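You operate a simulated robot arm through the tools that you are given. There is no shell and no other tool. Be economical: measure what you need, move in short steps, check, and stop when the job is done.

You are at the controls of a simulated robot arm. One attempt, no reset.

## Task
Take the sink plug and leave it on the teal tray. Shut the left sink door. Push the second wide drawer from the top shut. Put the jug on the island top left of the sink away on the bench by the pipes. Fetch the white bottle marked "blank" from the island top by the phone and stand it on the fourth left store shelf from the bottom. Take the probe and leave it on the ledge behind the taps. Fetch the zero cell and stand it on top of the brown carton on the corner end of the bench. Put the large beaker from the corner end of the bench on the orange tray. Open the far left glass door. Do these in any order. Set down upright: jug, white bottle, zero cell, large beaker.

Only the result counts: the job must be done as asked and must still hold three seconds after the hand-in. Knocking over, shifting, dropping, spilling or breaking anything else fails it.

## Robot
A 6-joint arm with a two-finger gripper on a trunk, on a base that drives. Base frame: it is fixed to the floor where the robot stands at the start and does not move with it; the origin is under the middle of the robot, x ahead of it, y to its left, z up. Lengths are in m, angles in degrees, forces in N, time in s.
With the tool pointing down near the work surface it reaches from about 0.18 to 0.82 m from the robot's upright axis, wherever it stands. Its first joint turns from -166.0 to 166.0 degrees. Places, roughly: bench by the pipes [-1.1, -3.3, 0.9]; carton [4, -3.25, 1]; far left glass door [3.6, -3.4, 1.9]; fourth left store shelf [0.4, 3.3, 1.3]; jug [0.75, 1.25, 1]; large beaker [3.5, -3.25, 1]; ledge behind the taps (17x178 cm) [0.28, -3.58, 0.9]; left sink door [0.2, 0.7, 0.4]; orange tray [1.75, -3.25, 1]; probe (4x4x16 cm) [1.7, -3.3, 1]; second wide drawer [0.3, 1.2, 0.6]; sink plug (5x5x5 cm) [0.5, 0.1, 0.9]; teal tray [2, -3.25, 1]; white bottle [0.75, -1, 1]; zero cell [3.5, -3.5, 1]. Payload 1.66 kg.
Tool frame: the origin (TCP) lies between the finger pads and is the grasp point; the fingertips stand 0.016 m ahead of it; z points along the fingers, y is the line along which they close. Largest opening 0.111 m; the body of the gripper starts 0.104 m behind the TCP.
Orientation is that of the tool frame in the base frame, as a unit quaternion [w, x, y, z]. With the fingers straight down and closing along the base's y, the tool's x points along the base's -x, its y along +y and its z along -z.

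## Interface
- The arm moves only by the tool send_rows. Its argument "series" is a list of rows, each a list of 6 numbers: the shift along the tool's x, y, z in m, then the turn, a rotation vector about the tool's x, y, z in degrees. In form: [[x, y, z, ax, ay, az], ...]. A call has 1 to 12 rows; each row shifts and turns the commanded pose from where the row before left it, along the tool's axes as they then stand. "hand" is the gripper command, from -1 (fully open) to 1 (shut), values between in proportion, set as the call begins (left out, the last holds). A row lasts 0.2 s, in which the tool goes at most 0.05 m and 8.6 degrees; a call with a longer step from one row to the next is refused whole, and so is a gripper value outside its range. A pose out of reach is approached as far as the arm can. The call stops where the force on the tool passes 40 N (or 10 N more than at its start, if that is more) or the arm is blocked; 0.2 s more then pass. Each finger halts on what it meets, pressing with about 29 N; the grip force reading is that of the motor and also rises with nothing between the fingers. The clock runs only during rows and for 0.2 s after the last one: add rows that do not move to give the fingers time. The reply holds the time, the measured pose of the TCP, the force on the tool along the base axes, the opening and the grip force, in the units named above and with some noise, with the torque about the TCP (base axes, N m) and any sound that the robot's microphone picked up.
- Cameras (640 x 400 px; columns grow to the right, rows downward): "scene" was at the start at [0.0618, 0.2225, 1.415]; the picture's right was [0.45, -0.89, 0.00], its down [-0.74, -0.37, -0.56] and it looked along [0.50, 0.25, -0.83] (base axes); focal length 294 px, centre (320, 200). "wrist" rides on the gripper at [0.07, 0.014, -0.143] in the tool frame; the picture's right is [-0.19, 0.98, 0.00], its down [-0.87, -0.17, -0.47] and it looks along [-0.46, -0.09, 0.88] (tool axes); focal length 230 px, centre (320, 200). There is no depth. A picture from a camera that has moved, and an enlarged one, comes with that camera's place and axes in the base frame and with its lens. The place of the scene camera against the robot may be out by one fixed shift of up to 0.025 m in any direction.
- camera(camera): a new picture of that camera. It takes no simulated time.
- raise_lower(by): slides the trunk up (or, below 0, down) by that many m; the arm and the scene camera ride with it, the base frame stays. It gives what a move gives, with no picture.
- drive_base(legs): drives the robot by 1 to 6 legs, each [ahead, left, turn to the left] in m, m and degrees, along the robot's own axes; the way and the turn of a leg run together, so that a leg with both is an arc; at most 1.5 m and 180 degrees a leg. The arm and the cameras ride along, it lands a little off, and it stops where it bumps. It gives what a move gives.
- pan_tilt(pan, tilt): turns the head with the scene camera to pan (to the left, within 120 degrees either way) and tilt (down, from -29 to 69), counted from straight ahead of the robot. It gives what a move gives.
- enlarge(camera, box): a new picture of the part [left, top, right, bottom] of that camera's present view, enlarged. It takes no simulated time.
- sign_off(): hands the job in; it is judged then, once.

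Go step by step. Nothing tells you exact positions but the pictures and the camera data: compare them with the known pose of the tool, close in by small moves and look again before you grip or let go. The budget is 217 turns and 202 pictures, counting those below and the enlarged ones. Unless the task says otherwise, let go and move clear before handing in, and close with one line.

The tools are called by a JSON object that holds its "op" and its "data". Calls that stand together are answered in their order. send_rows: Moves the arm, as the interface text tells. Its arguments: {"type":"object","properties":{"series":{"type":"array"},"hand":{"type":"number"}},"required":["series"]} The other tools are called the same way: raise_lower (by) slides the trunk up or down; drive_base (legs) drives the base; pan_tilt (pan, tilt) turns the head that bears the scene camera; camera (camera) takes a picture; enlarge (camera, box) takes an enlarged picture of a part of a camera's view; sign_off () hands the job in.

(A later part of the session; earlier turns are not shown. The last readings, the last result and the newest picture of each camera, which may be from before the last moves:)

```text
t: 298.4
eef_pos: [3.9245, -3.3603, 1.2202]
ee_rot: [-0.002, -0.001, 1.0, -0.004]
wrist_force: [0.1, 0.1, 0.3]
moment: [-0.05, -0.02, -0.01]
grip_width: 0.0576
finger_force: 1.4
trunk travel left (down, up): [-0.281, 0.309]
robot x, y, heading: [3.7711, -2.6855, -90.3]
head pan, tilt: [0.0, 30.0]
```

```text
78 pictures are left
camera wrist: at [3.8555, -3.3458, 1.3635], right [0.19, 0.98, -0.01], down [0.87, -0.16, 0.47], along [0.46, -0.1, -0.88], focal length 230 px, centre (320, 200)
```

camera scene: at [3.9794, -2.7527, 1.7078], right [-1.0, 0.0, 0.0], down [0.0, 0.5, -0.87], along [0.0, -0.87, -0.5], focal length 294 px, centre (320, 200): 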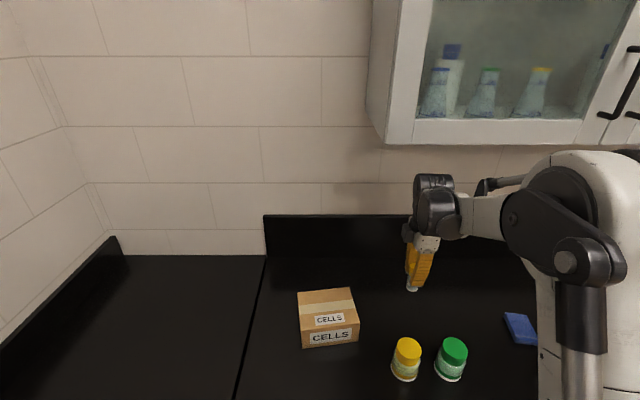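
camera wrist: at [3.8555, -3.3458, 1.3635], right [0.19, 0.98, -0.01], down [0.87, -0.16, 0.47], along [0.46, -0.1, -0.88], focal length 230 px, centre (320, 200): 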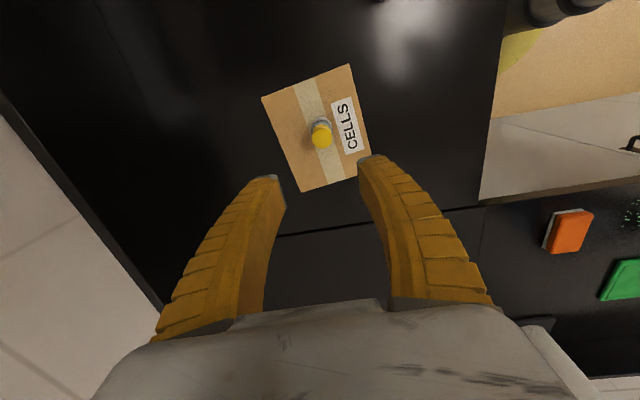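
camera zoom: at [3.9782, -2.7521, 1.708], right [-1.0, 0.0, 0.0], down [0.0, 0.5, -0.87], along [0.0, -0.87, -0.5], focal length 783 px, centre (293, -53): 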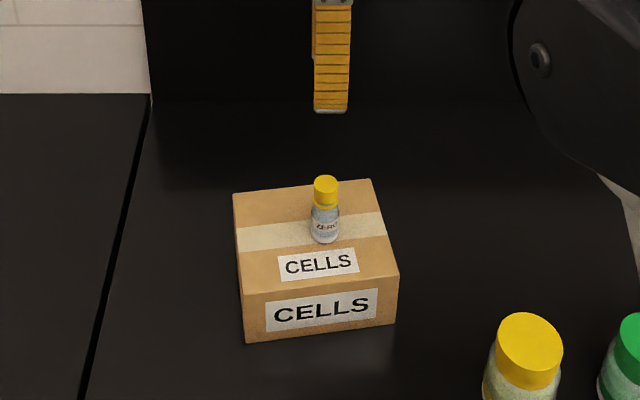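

The zero cell stands on the carton. Now the far-left glass door: I'll back off, turn the tool to point straight at the door, and raise the trunk.

{"op": "drive_base", "data": {"legs": [[-0.35, 0, 0], [0, -0.4, 0]]}}

{"op": "send_rows", "data": {"series": [[0, 0, 0, 0, 0, 8.2], [0, 0, 0, 0, 0, 8.2], [0, 0, 0, 0, 0, 8.2], [0, 0, 0, 0, 0, 8.2], [0, 0, 0, 0, 0, 8.2], [0, 0, 0, 0, 0, 8.2], [0, 0, 0, 0, 0, 8.2], [0, 0, 0, 0, 0, 8.2], [0, 0, 0, 0, 0, 8.2], [0, 0, 0, 0, 0, 8.2], [0, 0, 0, 0, 0, 7.5]]}}

{"op": "send_rows", "data": {"series": [[0, 0, 0, 0, -8.2, 0], [0, 0, 0, 0, -8.2, 0], [0, 0, 0, 0, -8.2, 0], [0, 0, 0, 0, -8.2, 0], [0, 0, 0, 0, -8.2, 0], [0, 0, 0, 0, -8.2, 0], [0, 0, 0, 0, -8.2, 0], [0, 0, 0, 0, -8.2, 0], [0, 0, 0, 0, -8.2, 0], [0, 0, 0, 0, -8.2, 0], [0, 0, 0, 0, -8.0, 0]]}}

{"op": "raise_lower", "data": {"by": 0.3}}

{"op": "pan_tilt", "data": {"pan": -5, "tilt": 5}}

{"op": "camera", "data": {"camera": "scene"}}

{"op": "camera", "data": {"camera": "wrist"}}

```text
t: 302.8
eef_pos: [3.5312, -3.0189, 1.2204]
ee_rot: [-0.002, -0.006, 1.0, -0.005]
wrist_force: [-0.9, -0.3, 0.0]
moment: [-0.02, -0.03, 0.02]
grip_width: 0.0576
finger_force: 1.6
trunk travel left (down, up): [-0.281, 0.309]
robot x, y, heading: [3.3687, -2.3425, -89.3]
head pan, tilt: [0.0, 30.0]
```

```text
t: 305.1
eef_pos: [3.5312, -3.0187, 1.2196]
ee_rot: [0.002, 0.701, 0.713, -0.004]
wrist_force: [-0.3, 0.3, 0.0]
moment: [0.0, 0.0, 0.01]
grip_width: 0.0577
finger_force: 1.7
trunk travel left (down, up): [-0.281, 0.309]
robot x, y, heading: [3.3708, -2.3426, -89.6]
head pan, tilt: [0.0, 30.0]
```

```text
t: 307.6
eef_pos: [3.5343, -3.0225, 1.2256]
ee_rot: [0.507, 0.491, 0.505, -0.497]
wrist_force: [-0.2, 0.3, 1.1]
moment: [0.02, 0.0, 0.0]
grip_width: 0.0577
finger_force: 1.3
out of reach, approached as far as the arm can: row 11
trunk travel left (down, up): [-0.281, 0.309]
robot x, y, heading: [3.3698, -2.3412, -89.8]
head pan, tilt: [0.0, 30.0]
```

```text
t: 310.6
eef_pos: [3.5329, -3.0237, 1.5262]
ee_rot: [0.506, 0.492, 0.503, -0.499]
wrist_force: [0.2, 0.0, 0.3]
moment: [0.0, 0.0, 0.01]
grip_width: 0.0576
finger_force: 1.4
trunk travel left (down, up): [-0.581, 0.009]
robot x, y, heading: [3.3646, -2.3378, -89.7]
head pan, tilt: [0.0, 30.0]
```

```text
t: 311.4
eef_pos: [3.5334, -3.0233, 1.5262]
ee_rot: [0.507, 0.492, 0.504, -0.497]
wrist_force: [-0.7, -0.1, -0.3]
moment: [0.0, -0.01, 0.0]
grip_width: 0.0578
finger_force: 1.4
trunk travel left (down, up): [-0.581, 0.009]
robot x, y, heading: [3.3673, -2.3416, -89.3]
head pan, tilt: [-5.0, 5.0]
```

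```text
77 pictures are left
camera scene: at [3.5708, -2.4116, 2.0483], right [-1.0, 0.08, 0.0], down [0.01, 0.09, -1.0], along [-0.08, -0.99, -0.09], focal length 294 px, centre (320, 200)
```

scene: 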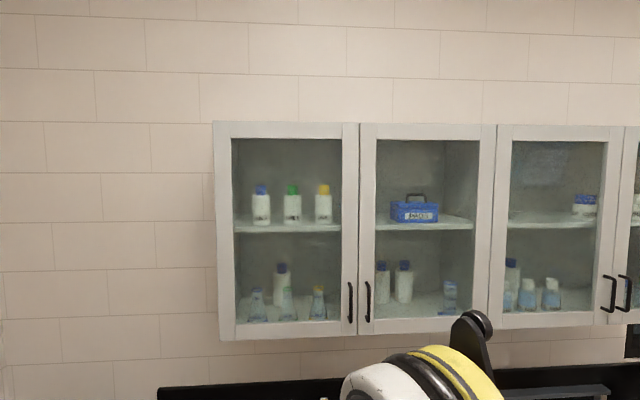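

```text
76 pictures are left
camera wrist: at [3.544, -2.8813, 1.4549], right [0.98, 0.02, 0.19], down [-0.17, 0.48, 0.86], along [-0.07, -0.88, 0.47], focal length 230 px, centre (320, 200)
```

wrist: 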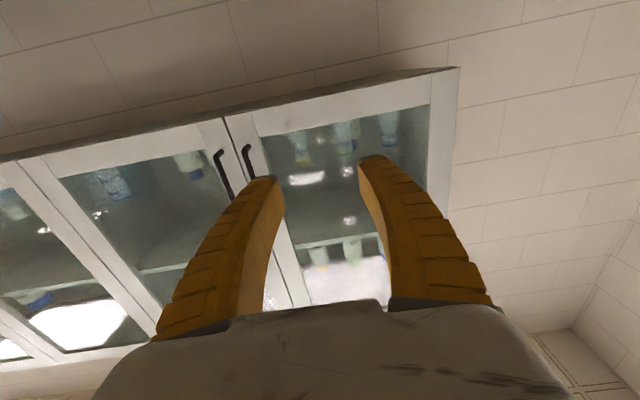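

{"op": "send_rows", "data": {"series": [[-0.021, -0.039, 0, 0, 0, 0], [-0.021, -0.039, 0, 0, 0, 0], [-0.021, -0.039, 0, 0, 0, 0], [-0.021, -0.039, 0, 0, 0, 0]]}}

{"op": "drive_base", "data": {"legs": [[0.12, 0, 0]]}}

{"op": "camera", "data": {"camera": "wrist"}}

{"op": "camera", "data": {"camera": "scene"}}

```text
t: 312.4
eef_pos: [3.3856, -3.0227, 1.6082]
ee_rot: [0.506, 0.493, 0.503, -0.498]
wrist_force: [-0.4, -0.6, -0.4]
moment: [0.02, 0.04, 0.04]
grip_width: 0.0576
finger_force: 1.1
out of reach, approached as far as the arm can: row 4
trunk travel left (down, up): [-0.581, 0.009]
robot x, y, heading: [3.3701, -2.3437, -89.3]
head pan, tilt: [-5.0, 5.0]
```

```text
t: 313.7
eef_pos: [3.3908, -3.1451, 1.6073]
ee_rot: [0.507, 0.491, 0.504, -0.498]
wrist_force: [-0.2, 0.1, 0.1]
moment: [-0.02, 0.0, 0.02]
grip_width: 0.0578
finger_force: 1.4
trunk travel left (down, up): [-0.581, 0.009]
robot x, y, heading: [3.3716, -2.4619, -89.4]
head pan, tilt: [-5.0, 5.0]
```

```text
75 pictures are left
camera wrist: at [3.4006, -3.0031, 1.5363], right [0.98, 0.02, 0.19], down [-0.17, 0.48, 0.86], along [-0.07, -0.88, 0.47], focal length 230 px, centre (320, 200)
```

wrist: 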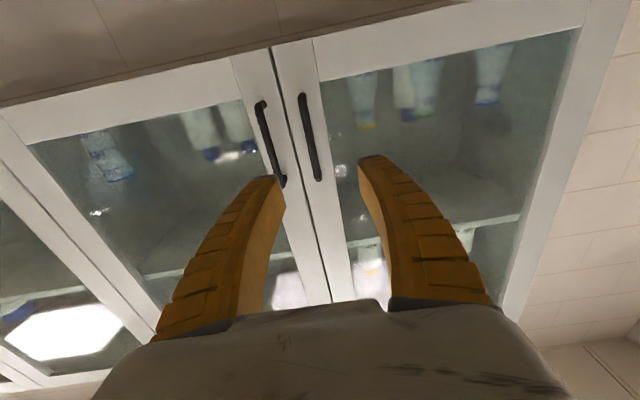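

```text
74 pictures are left
camera scene: at [3.5723, -2.5314, 2.0485], right [-1.0, 0.08, 0.0], down [0.01, 0.09, -1.0], along [-0.08, -0.99, -0.09], focal length 294 px, centre (320, 200)
```

scene: 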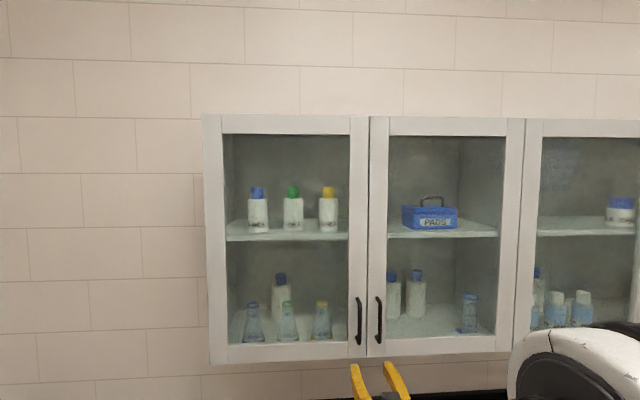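

The handle bar is at x≈3.377, y≈-3.36, z 1.557–1.69. I'll narrow the fingers and approach.

{"op": "drive_base", "data": {"legs": [[0.15, -0.012, 0]]}}

{"op": "send_rows", "data": {"series": [[0, 0, 0, 0, 0, 0], [0, 0, 0, 0, 0, 0]], "hand": 0.25}}

{"op": "camera", "data": {"camera": "wrist"}}

```text
t: 315.1
eef_pos: [3.3813, -3.293, 1.6081]
ee_rot: [0.507, 0.491, 0.504, -0.498]
wrist_force: [-0.4, 1.1, 0.6]
moment: [-0.01, 0.04, -0.01]
grip_width: 0.0575
finger_force: 1.4
trunk travel left (down, up): [-0.581, 0.009]
robot x, y, heading: [3.3597, -2.6084, -89.3]
head pan, tilt: [-5.0, 5.0]
```

```text
t: 315.7
eef_pos: [3.3798, -3.2948, 1.6065]
ee_rot: [0.507, 0.491, 0.504, -0.498]
wrist_force: [0.5, 0.1, 0.1]
moment: [0.01, -0.02, 0.0]
grip_width: 0.0439
finger_force: 1.3
trunk travel left (down, up): [-0.581, 0.009]
robot x, y, heading: [3.3604, -2.6086, -89.1]
head pan, tilt: [-5.0, 5.0]
```

```text
73 pictures are left
camera wrist: at [3.3903, -3.1526, 1.5356], right [0.98, 0.02, 0.19], down [-0.17, 0.48, 0.86], along [-0.07, -0.88, 0.47], focal length 230 px, centre (320, 200)
```

wrist: 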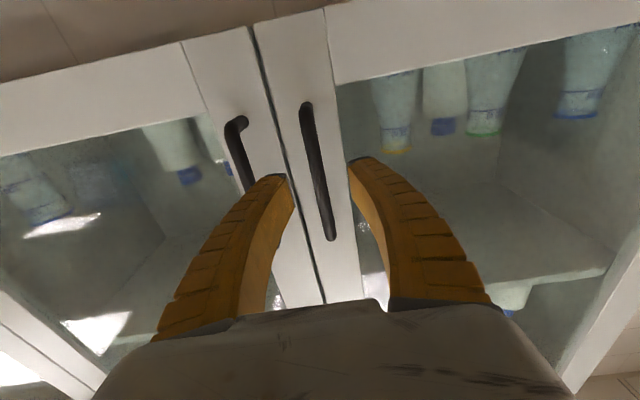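

{"op": "drive_base", "data": {"legs": [[0.067, -0.003, 0]]}}

{"op": "camera", "data": {"camera": "wrist"}}

```text
t: 316.7
eef_pos: [3.377, -3.353, 1.608]
ee_rot: [0.507, 0.491, 0.504, -0.498]
wrist_force: [0.2, -0.1, -0.1]
moment: [0.02, 0.01, -0.02]
grip_width: 0.0441
finger_force: 1.7
trunk travel left (down, up): [-0.581, 0.009]
robot x, y, heading: [3.3589, -2.6725, -88.9]
head pan, tilt: [-5.0, 5.0]
stopped in leg 1: the force on the tool passed its limit at 52 N (the readings are from after the stop); the commanded pose is now the measured one
```

```text
72 pictures are left
camera wrist: at [3.3886, -3.2117, 1.5356], right [0.98, 0.02, 0.19], down [-0.17, 0.48, 0.86], along [-0.07, -0.88, 0.47], focal length 230 px, centre (320, 200)
```

wrist: 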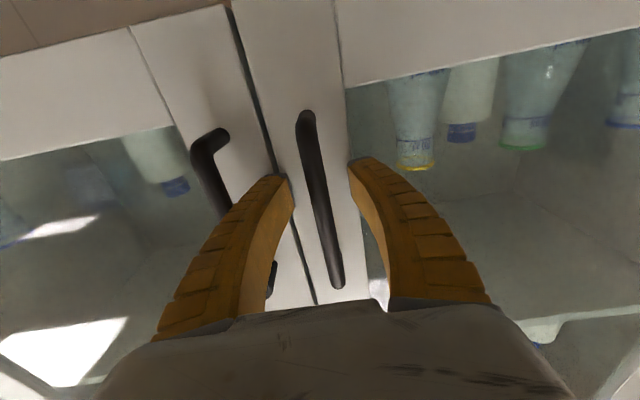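

The fingertips touch the door face with the bar between them. Closing now.

{"op": "send_rows", "data": {"series": [[0, 0, -0.004, 0, 0, 0], [0, 0, 0, 0, 0, 0], [0, 0, 0, 0, 0, 0], [0, 0, 0, 0, 0, 0]], "hand": 1}}

{"op": "camera", "data": {"camera": "wrist"}}

```text
t: 317.7
eef_pos: [3.3807, -3.349, 1.6081]
ee_rot: [0.507, 0.491, 0.504, -0.498]
wrist_force: [1.5, -0.1, -0.9]
moment: [-0.02, -0.01, -0.01]
grip_width: 0.0059
finger_force: 29.0
trunk travel left (down, up): [-0.581, 0.009]
robot x, y, heading: [3.3578, -2.6728, -89.2]
head pan, tilt: [-5.0, 5.0]
```

```text
71 pictures are left
camera wrist: at [3.3893, -3.2066, 1.5362], right [0.98, 0.02, 0.19], down [-0.17, 0.48, 0.86], along [-0.07, -0.88, 0.47], focal length 230 px, centre (320, 200)
```

wrist: 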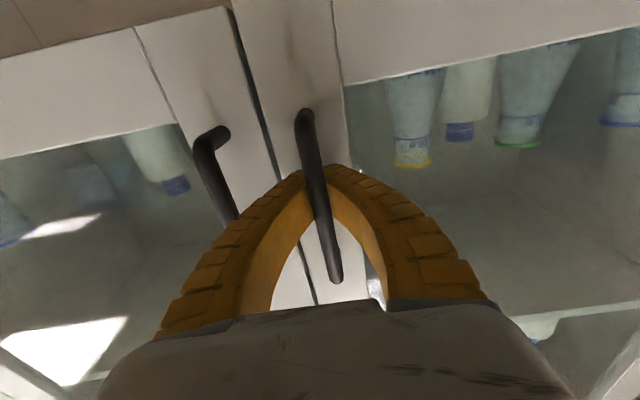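

{"op": "drive_base", "data": {"legs": [[-0.07, 0.006, 0], [-0.07, 0.019, 0]]}}

{"op": "camera", "data": {"camera": "wrist"}}

{"op": "camera", "data": {"camera": "scene"}}

```text
t: 319.4
eef_pos: [3.4093, -3.2118, 1.6051]
ee_rot: [0.507, 0.49, 0.507, -0.497]
wrist_force: [24.4, -10.4, -11.1]
moment: [0.12, -0.03, -0.65]
grip_width: 0.0061
finger_force: 29.1
trunk travel left (down, up): [-0.581, 0.009]
robot x, y, heading: [3.3858, -2.5353, -89.1]
head pan, tilt: [-5.0, 5.0]
```

```text
70 pictures are left
camera wrist: at [3.4187, -3.0695, 1.5349], right [0.98, 0.03, 0.18], down [-0.17, 0.47, 0.86], along [-0.06, -0.88, 0.47], focal length 230 px, centre (320, 200)
```

wrist: 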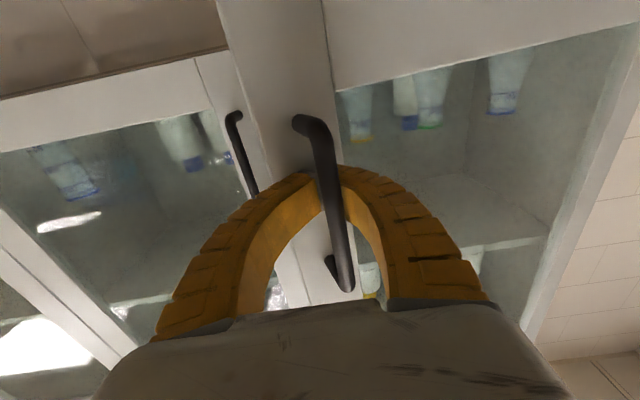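

```text
69 pictures are left
camera scene: at [3.5906, -2.6045, 2.0473], right [-1.0, 0.07, 0.0], down [0.0, 0.09, -1.0], along [-0.07, -0.99, -0.09], focal length 294 px, centre (320, 200)
```

scene: 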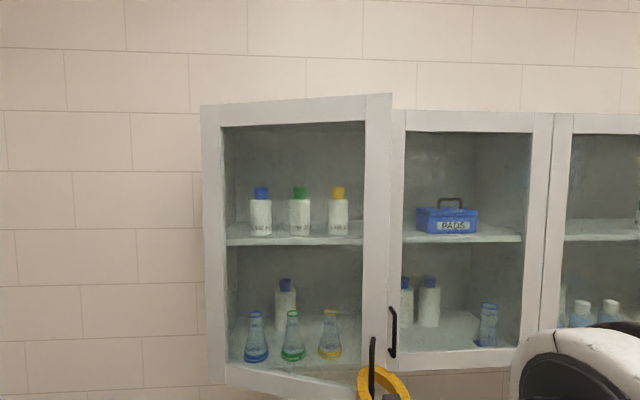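

{"op": "drive_base", "data": {"legs": [[-0.05, 0.035, 0], [-0.05, 0.04, 0]]}}

{"op": "camera", "data": {"camera": "scene"}}

{"op": "camera", "data": {"camera": "wrist"}}

```text
t: 320.9
eef_pos: [3.4779, -3.1073, 1.6082]
ee_rot: [0.507, 0.491, 0.505, -0.497]
wrist_force: [1.5, 1.0, 0.4]
moment: [0.0, 0.0, -0.06]
grip_width: 0.0
finger_force: 28.2
trunk travel left (down, up): [-0.581, 0.009]
robot x, y, heading: [3.4593, -2.4324, -89.0]
head pan, tilt: [-5.0, 5.0]
```

```text
68 pictures are left
camera scene: at [3.658, -2.4992, 2.0482], right [-1.0, 0.07, 0.0], down [0.01, 0.09, -1.0], along [-0.07, -0.99, -0.09], focal length 294 px, centre (320, 200)
```

scene: 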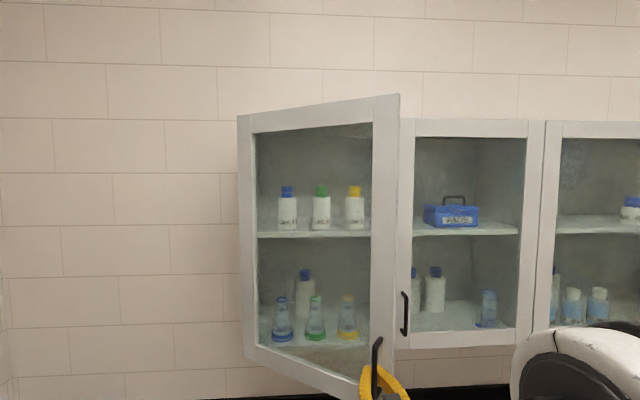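

```text
67 pictures are left
camera wrist: at [3.4885, -2.9656, 1.5363], right [0.98, 0.03, 0.19], down [-0.18, 0.48, 0.86], along [-0.06, -0.88, 0.47], focal length 230 px, centre (320, 200)
```

wrist: 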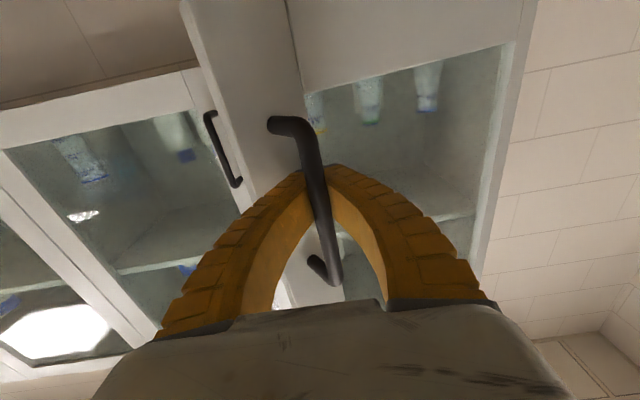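

The bar slipped inside the closed fingertips, but the door is open about 36°. I'll release, back off, and push it wider from its inner face.

{"op": "send_rows", "data": {"series": [[0, 0, 0, 0, 0, 0], [0, 0, 0, 0, 0, 0], [0, 0, -0.02, 0, 0, 0], [0, 0, -0.03, 0, 0, 0], [0, 0, -0.03, 0, 0, 0]], "hand": 0}}

{"op": "camera", "data": {"camera": "wrist"}}

```text
t: 322.1
eef_pos: [3.4752, -3.0256, 1.6081]
ee_rot: [0.509, 0.49, 0.506, -0.495]
wrist_force: [0.5, 0.7, -0.8]
moment: [0.0, 0.04, 0.0]
grip_width: 0.0577
finger_force: 1.3
trunk travel left (down, up): [-0.581, 0.009]
robot x, y, heading: [3.4531, -2.429, -89.0]
head pan, tilt: [-5.0, 5.0]
```

```text
66 pictures are left
camera wrist: at [3.4862, -2.8838, 1.538], right [0.98, 0.03, 0.19], down [-0.18, 0.48, 0.86], along [-0.07, -0.88, 0.47], focal length 230 px, centre (320, 200)
```

wrist: 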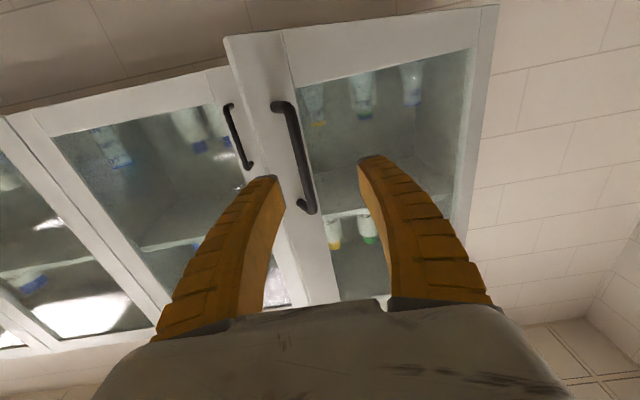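

{"op": "drive_base", "data": {"legs": [[0, -0.185, 0], [0.19, 0, 0]]}}

{"op": "send_rows", "data": {"series": [[0, 0, 0, 0, 0, 0], [0, 0, 0, 0, 0, 0], [0, 0, 0, 0, 0, 0]], "hand": 1}}

{"op": "camera", "data": {"camera": "wrist"}}

{"op": "camera", "data": {"camera": "scene"}}

```text
t: 324.8
eef_pos: [3.2961, -3.2186, 1.609]
ee_rot: [0.508, 0.49, 0.506, -0.496]
wrist_force: [-0.2, -0.1, 0.3]
moment: [-0.01, -0.03, 0.03]
grip_width: 0.0579
finger_force: 1.9
trunk travel left (down, up): [-0.581, 0.009]
robot x, y, heading: [3.2742, -2.6261, -89.1]
head pan, tilt: [-5.0, 5.0]
```

```text
t: 325.6
eef_pos: [3.2967, -3.218, 1.608]
ee_rot: [0.509, 0.49, 0.506, -0.496]
wrist_force: [0.6, -0.3, 0.0]
moment: [0.0, -0.01, 0.0]
grip_width: 0.0
finger_force: 28.6
trunk travel left (down, up): [-0.581, 0.009]
robot x, y, heading: [3.2772, -2.6257, -89.0]
head pan, tilt: [-5.0, 5.0]
```

```text
65 pictures are left
camera wrist: at [3.306, -3.0762, 1.5377], right [0.98, 0.03, 0.19], down [-0.18, 0.47, 0.86], along [-0.06, -0.88, 0.47], focal length 230 px, centre (320, 200)
```

wrist: 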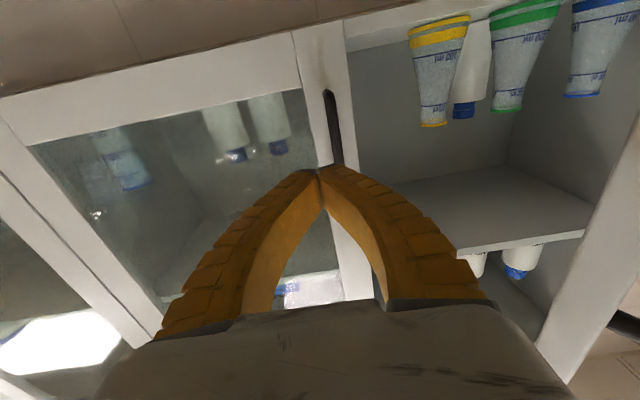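

```text
64 pictures are left
camera scene: at [3.4765, -2.691, 2.0484], right [-1.0, 0.07, 0.0], down [0.01, 0.09, -1.0], along [-0.07, -0.99, -0.09], focal length 294 px, centre (320, 200)
```

scene: 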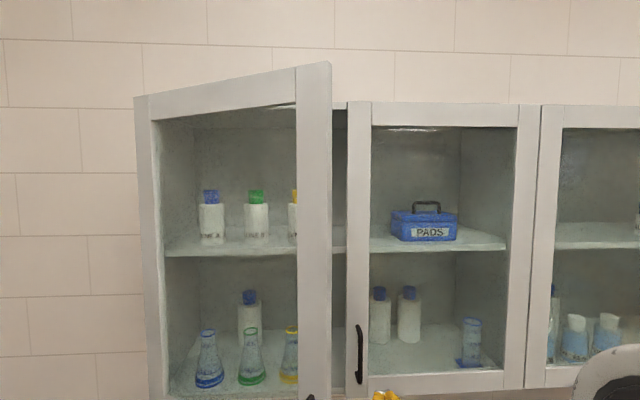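

{"op": "drive_base", "data": {"legs": [[0.03, 0.1, 0], [0, 0.12, 0]]}}

{"op": "camera", "data": {"camera": "scene"}}

{"op": "camera", "data": {"camera": "wrist"}}

```text
t: 326.7
eef_pos: [3.3665, -3.237, 1.6092]
ee_rot: [0.505, 0.493, 0.502, -0.501]
wrist_force: [0.7, -0.2, -0.4]
moment: [0.01, -0.01, -0.02]
grip_width: 0.0001
finger_force: 28.2
trunk travel left (down, up): [-0.581, 0.009]
robot x, y, heading: [3.35, -2.6441, -89.1]
head pan, tilt: [-5.0, 5.0]
stopped in leg 1: the force on the tool passed its limit at 116 N (the readings are from after the stop); the commanded pose is now the measured one
```

```text
63 pictures are left
camera scene: at [3.5531, -2.7126, 2.0483], right [-1.0, 0.07, 0.0], down [0.01, 0.09, -1.0], along [-0.07, -0.99, -0.09], focal length 294 px, centre (320, 200)
```

scene: 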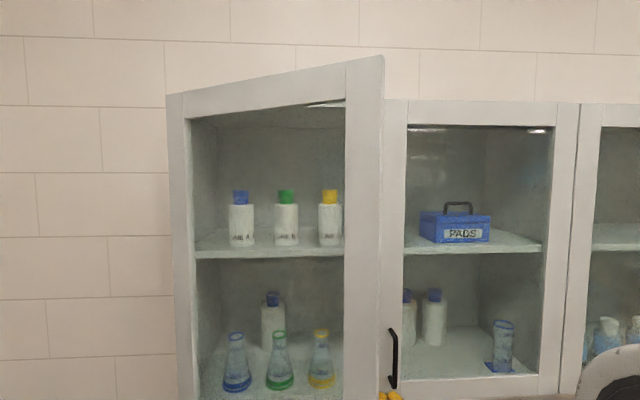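

```text
62 pictures are left
camera wrist: at [3.3782, -3.0958, 1.5377], right [0.98, 0.01, 0.19], down [-0.17, 0.48, 0.86], along [-0.08, -0.88, 0.47], focal length 230 px, centre (320, 200)
```

wrist: 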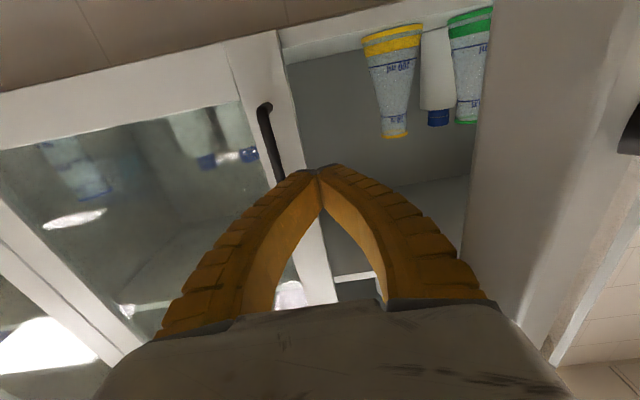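

{"op": "send_rows", "data": {"series": [[0, 0.012, 0, 0, 0, 0], [0, 0.012, 0, 0, 0, 0], [0, 0.012, 0, 0, 0, 0], [0, 0.012, 0, 0, 0, 0], [0, 0.012, 0, 0, 0, 0], [0, 0.012, 0, 0, 0, 0], [0, 0.012, 0, 0, 0, 0], [0, 0.012, 0, 0, 0, 0]]}}

{"op": "camera", "data": {"camera": "scene"}}

```text
t: 327.2
eef_pos: [3.3692, -3.2322, 1.6104]
ee_rot: [-0.501, -0.495, -0.497, 0.507]
wrist_force: [-22.8, 11.9, -14.7]
moment: [-1.31, 0.77, 2.78]
grip_width: 0.0
finger_force: 28.1
trunk travel left (down, up): [-0.581, 0.009]
robot x, y, heading: [3.3521, -2.6443, -88.9]
head pan, tilt: [-5.0, 5.0]
stopped in row 2: the force on the tool passed its limit at 49 N (the readings are from after the stop); the commanded pose is now the measured one
```

```text
61 pictures are left
camera scene: at [3.5454, -2.7099, 2.0488], right [-1.0, 0.07, 0.0], down [0.01, 0.09, -1.0], along [-0.07, -0.99, -0.09], focal length 294 px, centre (320, 200)
```

scene: 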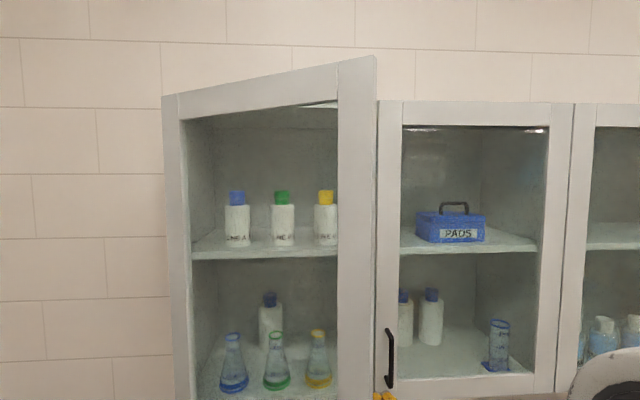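

The push only met the door's end face. I need to get behind its inner face, so I'll move away and yaw the tool to point along +x.

{"op": "drive_base", "data": {"legs": [[0, -0.1, 0], [-0.08, -0.1, 0]]}}

{"op": "send_rows", "data": {"series": [[0, 0, 0, -8, 0, 0], [0, 0, 0, -8, 0, 0], [0, 0, 0, -8, 0, 0], [0, 0, 0, -8, 0, 0], [0, 0, 0, -8, 0, 0], [0, 0, 0, -8, 0, 0], [0, 0, 0, -8, 0, 0], [0, 0, 0, -8, 0, 0], [0, 0, 0, -8, 0, 0], [0, 0, 0, -8, 0, 0]]}}

{"op": "camera", "data": {"camera": "wrist"}}

{"op": "pan_tilt", "data": {"pan": 0, "tilt": 22}}

{"op": "camera", "data": {"camera": "scene"}}

```text
t: 329.2
eef_pos: [3.1754, -3.1591, 1.6093]
ee_rot: [-0.502, -0.495, -0.5, 0.503]
wrist_force: [0.3, 0.5, -0.3]
moment: [0.0, -0.04, -0.01]
grip_width: 0.0001
finger_force: 28.7
trunk travel left (down, up): [-0.581, 0.009]
robot x, y, heading: [3.1486, -2.5686, -89.1]
head pan, tilt: [-5.0, 5.0]
```

```text
t: 331.4
eef_pos: [3.1732, -3.1603, 1.6091]
ee_rot: [0.702, 0.055, 0.707, -0.064]
wrist_force: [-0.6, -1.0, -0.1]
moment: [-0.01, -0.01, 0.0]
grip_width: 0.0002
finger_force: 28.5
trunk travel left (down, up): [-0.581, 0.009]
robot x, y, heading: [3.1463, -2.5671, -89.1]
head pan, tilt: [-5.0, 5.0]
```

```text
60 pictures are left
camera wrist: at [3.0356, -3.1254, 1.5395], right [0.17, 0.97, 0.18], down [-0.49, -0.08, 0.87], along [0.86, -0.23, 0.46], focal length 230 px, centre (320, 200)
```

wrist: 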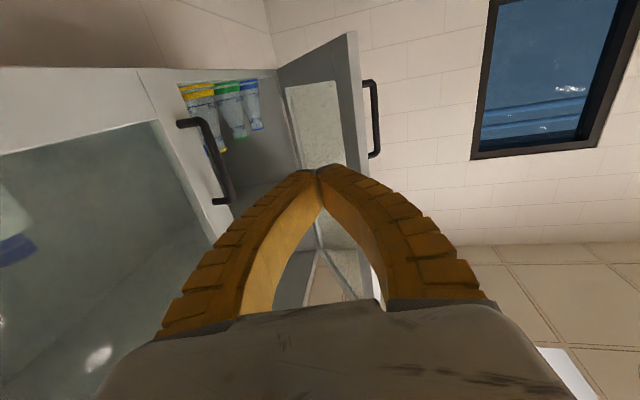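

```text
t: 332.2
eef_pos: [3.1743, -3.1597, 1.6102]
ee_rot: [0.702, 0.056, 0.707, -0.065]
wrist_force: [0.5, -0.3, -0.4]
moment: [0.0, -0.05, -0.03]
grip_width: 0.0
finger_force: 29.0
trunk travel left (down, up): [-0.581, 0.009]
robot x, y, heading: [3.1478, -2.5662, -89.2]
head pan, tilt: [0.0, 22.0]
```

```text
59 pictures are left
camera scene: at [3.3568, -2.6371, 2.0208], right [-1.0, -0.01, 0.0], down [-0.01, 0.37, -0.93], along [0.01, -0.93, -0.37], focal length 294 px, centre (320, 200)
```

scene: 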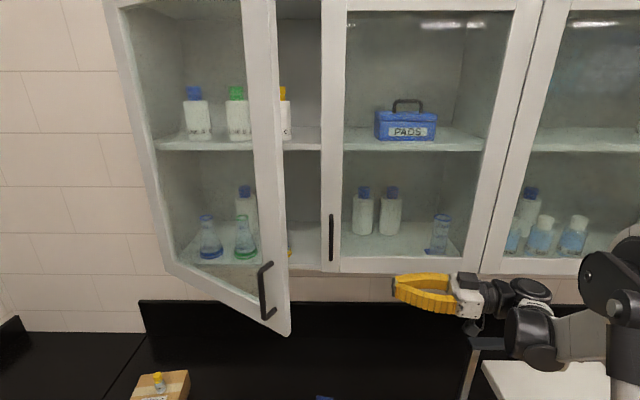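

Good view: the door edge is at (3.413, -3.139). I'll go slightly deeper, then slide +x behind the door.

{"op": "drive_base", "data": {"legs": [[0.08, 0, 0], [0, 0.27, 0]]}}

{"op": "camera", "data": {"camera": "wrist"}}

{"op": "camera", "data": {"camera": "scene"}}

```text
t: 334.8
eef_pos: [3.4508, -3.2353, 1.6087]
ee_rot: [0.702, 0.056, 0.707, -0.064]
wrist_force: [0.0, 0.0, 0.9]
moment: [-0.01, 0.02, 0.02]
grip_width: 0.0
finger_force: 28.1
trunk travel left (down, up): [-0.581, 0.009]
robot x, y, heading: [3.4215, -2.6472, -88.8]
head pan, tilt: [0.0, 22.0]
```

```text
58 pictures are left
camera wrist: at [3.3121, -3.1999, 1.54], right [0.16, 0.97, 0.18], down [-0.49, -0.08, 0.87], along [0.86, -0.23, 0.46], focal length 230 px, centre (320, 200)
```

wrist: 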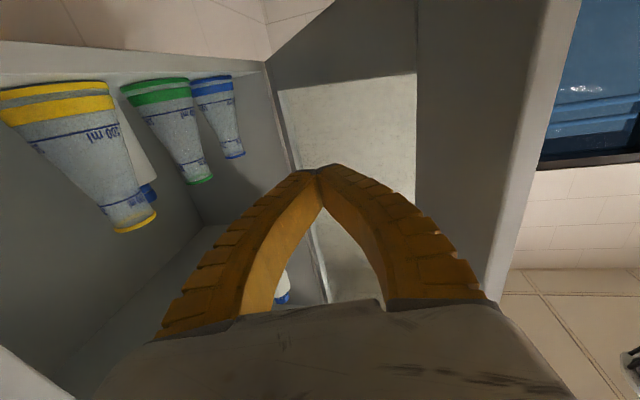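

```text
57 pictures are left
camera scene: at [3.6315, -2.7129, 2.0207], right [-1.0, -0.02, 0.0], down [-0.01, 0.37, -0.93], along [0.02, -0.93, -0.37], focal length 294 px, centre (320, 200)
```

scene: 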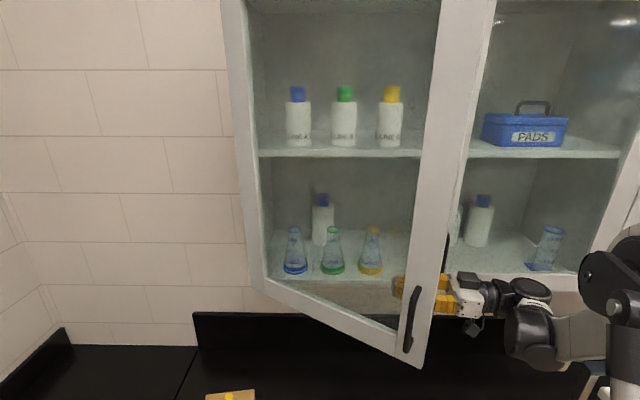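

{"op": "send_rows", "data": {"series": [[0, 0.012, 0, 0, 0, 0], [0, 0.012, 0, 0, 0, 0], [0, 0.012, 0, 0, 0, 0], [0, 0.012, 0, 0, 0, 0], [0, 0.012, 0, 0, 0, 0], [0, 0.012, 0, 0, 0, 0], [0, 0.012, 0, 0, 0, 0], [0, 0.012, 0, 0, 0, 0], [0, 0.012, 0, 0, 0, 0], [0, 0.012, 0, 0, 0, 0]]}}

{"op": "camera", "data": {"camera": "scene"}}

```text
t: 337.0
eef_pos: [3.4688, -3.1155, 1.6077]
ee_rot: [0.702, 0.054, 0.707, -0.063]
wrist_force: [0.9, 0.4, 0.3]
moment: [0.0, -0.01, 0.0]
grip_width: 0.0001
finger_force: 28.6
trunk travel left (down, up): [-0.581, 0.009]
robot x, y, heading: [3.4212, -2.6428, -89.1]
head pan, tilt: [0.0, 22.0]
```

```text
56 pictures are left
camera scene: at [3.6312, -2.7117, 2.0208], right [-1.0, -0.02, 0.0], down [-0.01, 0.37, -0.93], along [0.02, -0.93, -0.37], focal length 294 px, centre (320, 200)
```

scene: 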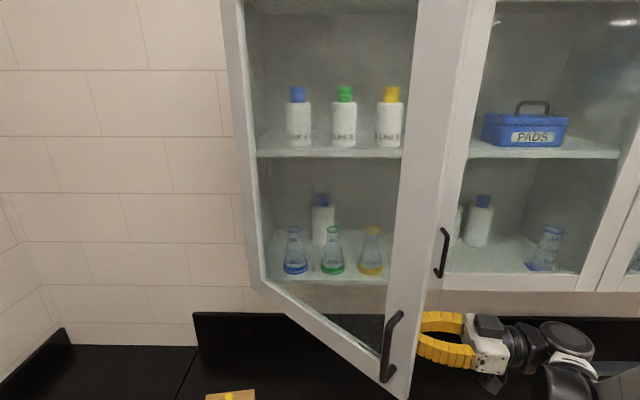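

{"op": "send_rows", "data": {"series": [[0, 0.012, 0.016, 0, 0, 0], [0, 0.012, 0.016, 0, 0, 0], [0, 0.01, 0.016, 0, 0, 0], [0, 0.01, 0.016, 0, 0, 0], [0, 0.008, 0.018, 0, 0, 0], [0, 0.008, 0.018, 0, 0, 0], [0, 0.006, 0.018, 0, 0, 0], [0, 0.006, 0.018, 0, 0, 0], [0, 0.006, 0.018, 0, 0, 0], [0, 0.006, 0.018, 0, 0, 0]]}}

{"op": "camera", "data": {"camera": "scene"}}

```text
t: 339.2
eef_pos: [3.6562, -3.0627, 1.6055]
ee_rot: [0.702, 0.056, 0.707, -0.064]
wrist_force: [0.5, -0.4, -0.2]
moment: [-0.02, 0.02, -0.04]
grip_width: 0.0
finger_force: 28.4
trunk travel left (down, up): [-0.581, 0.009]
robot x, y, heading: [3.4208, -2.6463, -89.2]
head pan, tilt: [0.0, 22.0]
```

```text
55 pictures are left
camera scene: at [3.6321, -2.7122, 2.0207], right [-1.0, -0.02, 0.0], down [-0.01, 0.37, -0.93], along [0.02, -0.93, -0.37], focal length 294 px, centre (320, 200)
```

scene: 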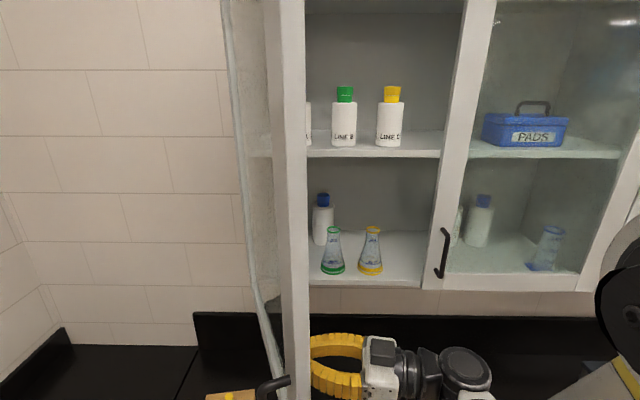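

{"op": "send_rows", "data": {"series": [[0, 0, 0.018, 0, 0, 0], [0, 0, 0.018, 0, 0, 0], [0, 0, 0.018, 0, 0, 0], [0, 0, 0.018, 0, 0, 0], [0, 0, 0.018, 0, 0, 0], [0, 0, 0.018, 0, 0, 0]]}}

{"op": "camera", "data": {"camera": "scene"}}

```text
t: 340.6
eef_pos: [3.761, -3.0814, 1.604]
ee_rot: [0.702, 0.055, 0.707, -0.064]
wrist_force: [0.7, 0.4, -0.2]
moment: [0.01, -0.01, 0.04]
grip_width: 0.0001
finger_force: 28.6
trunk travel left (down, up): [-0.581, 0.009]
robot x, y, heading: [3.4188, -2.6466, -88.9]
head pan, tilt: [0.0, 22.0]
```

```text
54 pictures are left
camera scene: at [3.6322, -2.7129, 2.0206], right [-1.0, -0.02, 0.0], down [-0.01, 0.37, -0.93], along [0.02, -0.93, -0.37], focal length 294 px, centre (320, 200)
```

scene: 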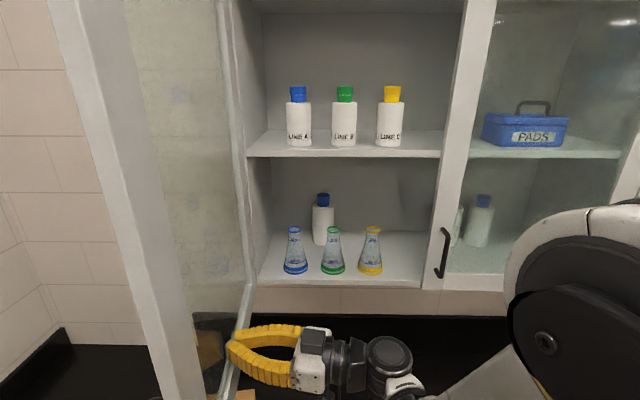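

The door stands fully open, about 95°. I'll withdraw and restore the tool to pointing down.

{"op": "drive_base", "data": {"legs": [[0, -0.35, 0], [-0.3, 0, 0]]}}

{"op": "send_rows", "data": {"series": [[0, 0, 0, 8, 0, 0], [0, 0, 0, 8, 0, 0], [0, 0, 0, 8, 0, 0], [0, 0, 0, 8, 0, 0], [0, 0, 0, 8, 0, 0], [0, 0, 0, 8, 0, 0], [0, 0, 0, 8, 0, 0], [0, 0, 0, 8, 0, 0], [0, 0, 0, 8, 0, 0], [0, 0, 0, 8, 0, 0]]}}

{"op": "send_rows", "data": {"series": [[0, 0, 0, 0, 8.2, 0], [0, 0, 0, 0, 8.2, 0], [0, 0, 0, 0, 8.2, 0], [0, 0, 0, 0, 8.2, 0], [0, 0, 0, 0, 8.2, 0], [0, 0, 0, 0, 8.2, 0], [0, 0, 0, 0, 8.2, 0], [0, 0, 0, 0, 8.2, 0], [0, 0, 0, 0, 8.2, 0], [0, 0, 0, 0, 8.2, 0], [0, 0, 0, 0, 8.0, 0]], "hand": -1}}

{"op": "pan_tilt", "data": {"pan": 20, "tilt": 20}}

{"op": "camera", "data": {"camera": "scene"}}

```text
t: 344.6
eef_pos: [3.4029, -2.7863, 1.6039]
ee_rot: [0.702, 0.056, 0.707, -0.064]
wrist_force: [0.4, -0.1, -1.1]
moment: [-0.02, -0.02, -0.03]
grip_width: 0.0001
finger_force: 28.9
trunk travel left (down, up): [-0.581, 0.009]
robot x, y, heading: [3.0677, -2.3476, -88.7]
head pan, tilt: [0.0, 22.0]
```

```text
t: 347.0
eef_pos: [3.3603, -2.8207, 1.6058]
ee_rot: [-0.476, -0.52, -0.473, 0.529]
wrist_force: [-0.7, 0.3, -0.3]
moment: [0.01, 0.02, 0.04]
grip_width: 0.0002
finger_force: 28.6
out of reach, approached as far as the arm can: row 5
trunk travel left (down, up): [-0.581, 0.009]
robot x, y, heading: [3.0624, -2.3457, -89.1]
head pan, tilt: [0.0, 22.0]
stopped in row 10: the arm was blocked; the commanded pose is now the measured one
```

```text
t: 349.4
eef_pos: [3.3701, -2.8175, 1.6074]
ee_rot: [0.0, 0.735, 0.678, -0.006]
wrist_force: [-0.2, 0.1, -0.6]
moment: [0.04, -0.02, -0.01]
grip_width: 0.1108
finger_force: 0.2
trunk travel left (down, up): [-0.581, 0.009]
robot x, y, heading: [3.0647, -2.3489, -89.2]
head pan, tilt: [0.0, 22.0]
```

```text
t: 350.2
eef_pos: [3.3687, -2.8161, 1.6075]
ee_rot: [0.001, 0.735, 0.678, -0.007]
wrist_force: [0.2, 0.4, 0.2]
moment: [0.01, 0.0, -0.04]
grip_width: 0.111
finger_force: 0.0
trunk travel left (down, up): [-0.581, 0.009]
robot x, y, heading: [3.0649, -2.3487, -89.1]
head pan, tilt: [20.0, 20.0]
```

```text
53 pictures are left
camera scene: at [3.3063, -2.4116, 2.024], right [-0.93, -0.36, 0.0], down [-0.12, 0.32, -0.94], along [0.34, -0.88, -0.34], focal length 294 px, centre (320, 200)
```

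scene: 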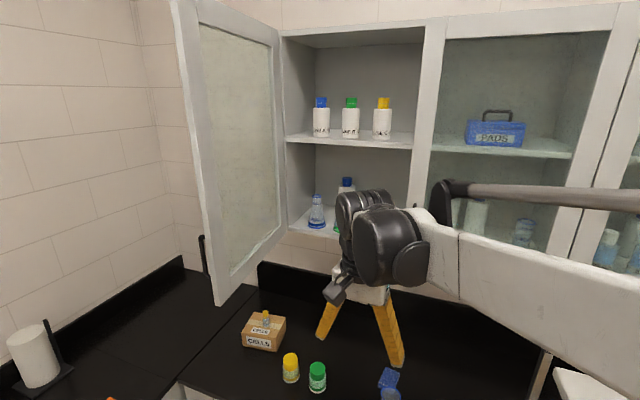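

The door is open and the zero cell still stands. Last is the sink plug, so I'll lower the trunk and drive around to the island's front.

{"op": "raise_lower", "data": {"by": -0.35}}

{"op": "drive_base", "data": {"legs": [[0, -1.3, 0], [0, -1.2, 0], [0, -1.0, 0], [0, 0, 89], [0, 1.2, 0], [0, 1.1, 0]]}}

{"op": "pan_tilt", "data": {"pan": 0, "tilt": 45}}

{"op": "camera", "data": {"camera": "scene"}}

```text
t: 353.6
eef_pos: [3.3692, -2.816, 1.257]
ee_rot: [0.001, 0.736, 0.677, -0.006]
wrist_force: [-0.4, 0.0, -0.5]
moment: [-0.02, 0.02, 0.0]
grip_width: 0.1107
finger_force: 0.1
trunk travel left (down, up): [-0.231, 0.359]
robot x, y, heading: [3.0673, -2.3506, -89.0]
head pan, tilt: [20.0, 20.0]
```

```text
t: 385.3
eef_pos: [0.0072, 0.1163, 1.2565]
ee_rot: [0.005, 0.046, 0.999, -0.005]
wrist_force: [-0.8, -0.2, 0.2]
moment: [-0.03, -0.01, 0.0]
grip_width: 0.1109
finger_force: 0.0
trunk travel left (down, up): [-0.231, 0.359]
robot x, y, heading: [-0.462, -0.1804, 0.3]
head pan, tilt: [20.0, 20.0]
```

```text
t: 386.1
eef_pos: [0.0079, 0.1163, 1.2561]
ee_rot: [0.006, 0.047, 0.999, -0.004]
wrist_force: [-0.7, -1.0, -0.2]
moment: [-0.01, -0.02, -0.02]
grip_width: 0.1111
finger_force: 0.1
trunk travel left (down, up): [-0.231, 0.359]
robot x, y, heading: [-0.4667, -0.1803, 0.7]
head pan, tilt: [0.0, 45.0]
```

```text
52 pictures are left
camera scene: at [-0.3847, 0.0087, 1.6354], right [0.01, -1.0, 0.0], down [-0.71, 0.0, -0.71], along [0.71, 0.0, -0.71], focal length 294 px, centre (320, 200)
```

scene: 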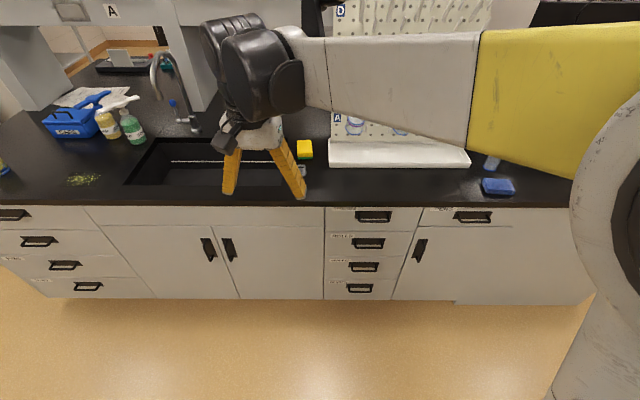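

{"op": "drive_base", "data": {"legs": [[0.38, -0.05, -0.5]]}}

{"op": "camera", "data": {"camera": "wrist"}}

```text
t: 388.6
eef_pos: [0.3939, 0.0593, 1.2576]
ee_rot: [0.005, 0.055, 0.998, -0.004]
wrist_force: [0.6, 0.4, -0.4]
moment: [0.02, 0.02, -0.02]
grip_width: 0.111
finger_force: 0.0
trunk travel left (down, up): [-0.231, 0.359]
robot x, y, heading: [-0.0847, -0.2309, -0.3]
head pan, tilt: [0.0, 45.0]
```

```text
51 pictures are left
camera wrist: at [0.3233, 0.081, 1.3988], right [0.29, 0.96, -0.01], down [0.84, -0.26, 0.48], along [0.46, -0.15, -0.88], focal length 230 px, centre (320, 200)
```

wrist: 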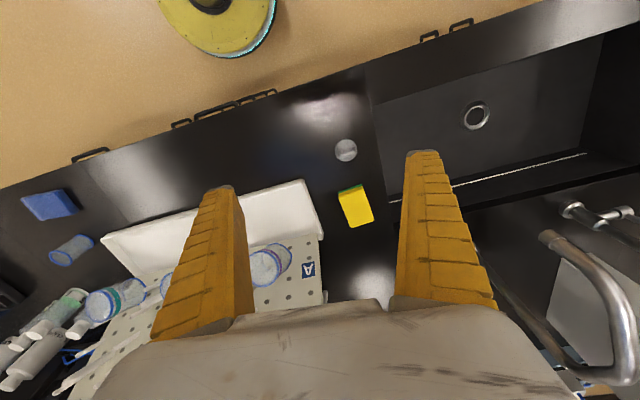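

{"op": "enlarge", "data": {"camera": "wrist", "box": [300, 110, 400, 240]}}

```text
3.08 times, centred on (350, 175) of wrist
camera zoom: at [0.3233, 0.081, 1.3988], right [0.29, 0.96, -0.01], down [0.84, -0.26, 0.48], along [0.46, -0.15, -0.88], focal length 708 px, centre (228, 277)
```

zoom: 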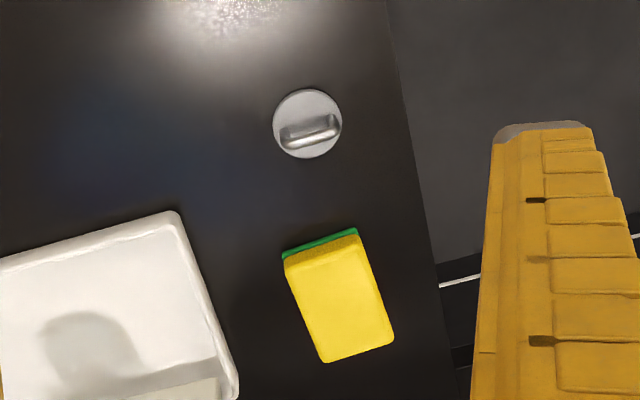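

{"op": "send_rows", "data": {"series": [[-0.027, 0.0127, 0.035, 0, 0, 0], [-0.027, 0.0127, 0.035, 0, 0, 0], [-0.027, 0.0127, 0.035, 0, 0, 0], [0, 0, 0.045, 0, 0, 0], [0, 0, 0.045, 0, 0, 0]], "hand": -0.4}}

{"op": "camera", "data": {"camera": "wrist"}}

```text
t: 389.8
eef_pos: [0.4784, 0.0883, 1.0632]
ee_rot: [0.006, 0.055, 0.998, -0.005]
wrist_force: [-0.4, 0.0, -0.6]
moment: [-0.01, -0.04, 0.01]
grip_width: 0.0791
finger_force: 0.6
trunk travel left (down, up): [-0.231, 0.359]
robot x, y, heading: [-0.0841, -0.2299, -0.5]
head pan, tilt: [0.0, 45.0]
```

```text
49 pictures are left
camera wrist: at [0.4097, 0.1104, 1.2045], right [0.29, 0.96, -0.01], down [0.84, -0.26, 0.48], along [0.46, -0.15, -0.88], focal length 230 px, centre (320, 200)
```

wrist: 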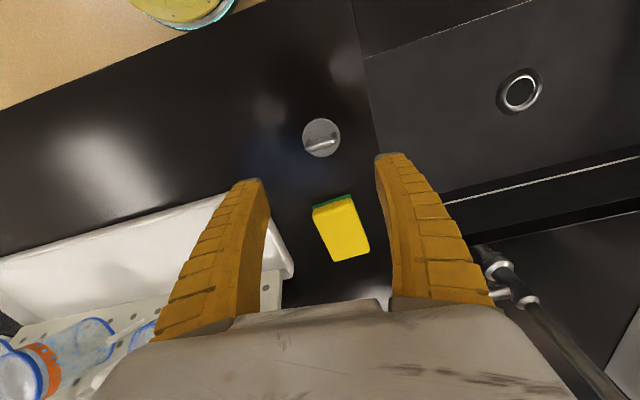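

{"op": "send_rows", "data": {"series": [[0, 0, 0.04, 0, 0, 0], [0, 0, 0.04, 0, 0, 0], [0, 0, 0.03, 0, 0, 0], [0, 0, 0.024, 0, 0, 0]]}}

{"op": "camera", "data": {"camera": "wrist"}}

```text
t: 390.8
eef_pos: [0.4808, 0.0879, 0.9298]
ee_rot: [0.005, 0.054, 0.999, -0.003]
wrist_force: [0.9, -0.6, 0.7]
moment: [0.0, -0.02, 0.01]
grip_width: 0.0792
finger_force: 0.8
trunk travel left (down, up): [-0.231, 0.359]
robot x, y, heading: [-0.0831, -0.2334, -0.6]
head pan, tilt: [0.0, 45.0]
```

```text
48 pictures are left
camera wrist: at [0.4114, 0.1095, 1.0695], right [0.29, 0.96, -0.01], down [0.84, -0.26, 0.48], along [0.46, -0.15, -0.88], focal length 230 px, centre (320, 200)
```

wrist: 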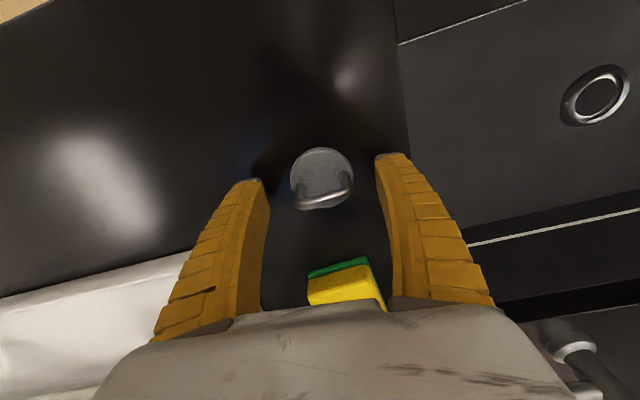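

{"op": "send_rows", "data": {"series": [[0.003, 0, 0.006, 0, 0, 0]]}}

{"op": "send_rows", "data": {"series": [[0, 0, 0, 0, 0, 0], [0, 0, 0, 0, 0, 0], [0, 0, 0, 0, 0, 0], [0, 0, 0, 0, 0, 0]], "hand": 1}}

{"op": "camera", "data": {"camera": "wrist"}}

```text
t: 391.2
eef_pos: [0.4784, 0.0875, 0.922]
ee_rot: [0.007, 0.054, 0.999, -0.004]
wrist_force: [-0.4, -0.1, 0.4]
moment: [-0.02, 0.0, 0.0]
grip_width: 0.0791
finger_force: 1.3
trunk travel left (down, up): [-0.231, 0.359]
robot x, y, heading: [-0.0809, -0.2306, -0.4]
head pan, tilt: [0.0, 45.0]
```

```text
t: 392.2
eef_pos: [0.4765, 0.0867, 0.9241]
ee_rot: [0.006, 0.054, 0.999, -0.004]
wrist_force: [7.6, 1.9, 23.5]
moment: [0.22, -0.6, 0.0]
grip_width: 0.0334
finger_force: 28.6
trunk travel left (down, up): [-0.231, 0.359]
robot x, y, heading: [-0.086, -0.2301, -0.2]
head pan, tilt: [0.0, 45.0]
```

```text
47 pictures are left
camera wrist: at [0.4076, 0.1085, 1.0654], right [0.29, 0.96, 0.0], down [0.84, -0.26, 0.48], along [0.46, -0.15, -0.87], focal length 230 px, centre (320, 200)
```

wrist: 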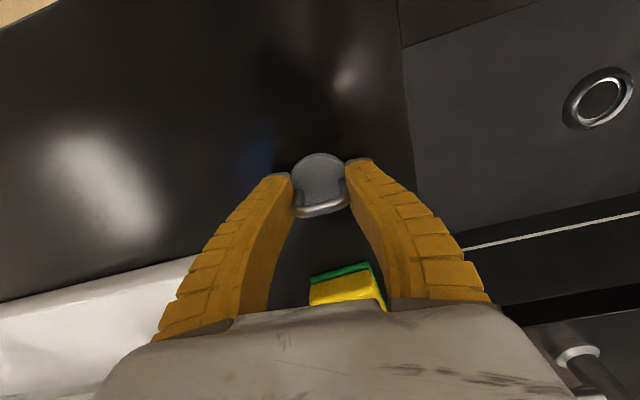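

{"op": "send_rows", "data": {"series": [[0, 0, -0.02, 0, 0, 0], [0, 0, -0.03, 0, 0, 0], [0, 0, -0.05, 0, 0, 0], [0, 0, -0.05, 0, 0, 0], [0, 0, -0.05, 0, 0, 0], [0, 0, -0.05, 0, 0, 0], [0, 0, -0.03, 0, 0, 0]]}}

{"op": "camera", "data": {"camera": "wrist"}}

```text
t: 393.8
eef_pos: [0.4753, 0.0906, 1.2036]
ee_rot: [0.006, 0.054, 0.999, -0.003]
wrist_force: [-0.2, -0.2, -0.1]
moment: [0.01, 0.01, 0.0]
grip_width: 0.0309
finger_force: 28.9
trunk travel left (down, up): [-0.231, 0.359]
robot x, y, heading: [-0.083, -0.2308, -0.5]
head pan, tilt: [0.0, 45.0]
```

```text
46 pictures are left
camera wrist: at [0.4052, 0.1116, 1.3454], right [0.29, 0.96, -0.01], down [0.84, -0.26, 0.48], along [0.46, -0.15, -0.88], focal length 230 px, centre (320, 200)
```

wrist: 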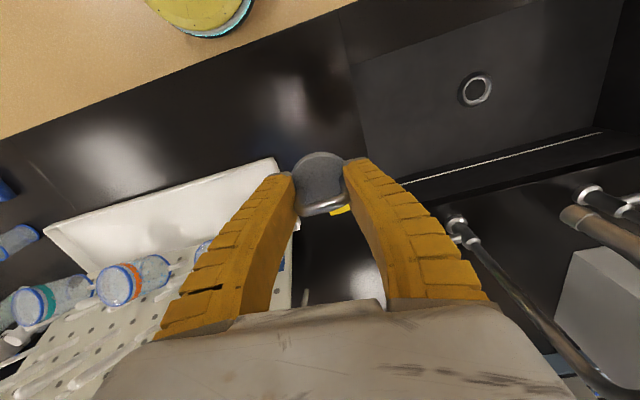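

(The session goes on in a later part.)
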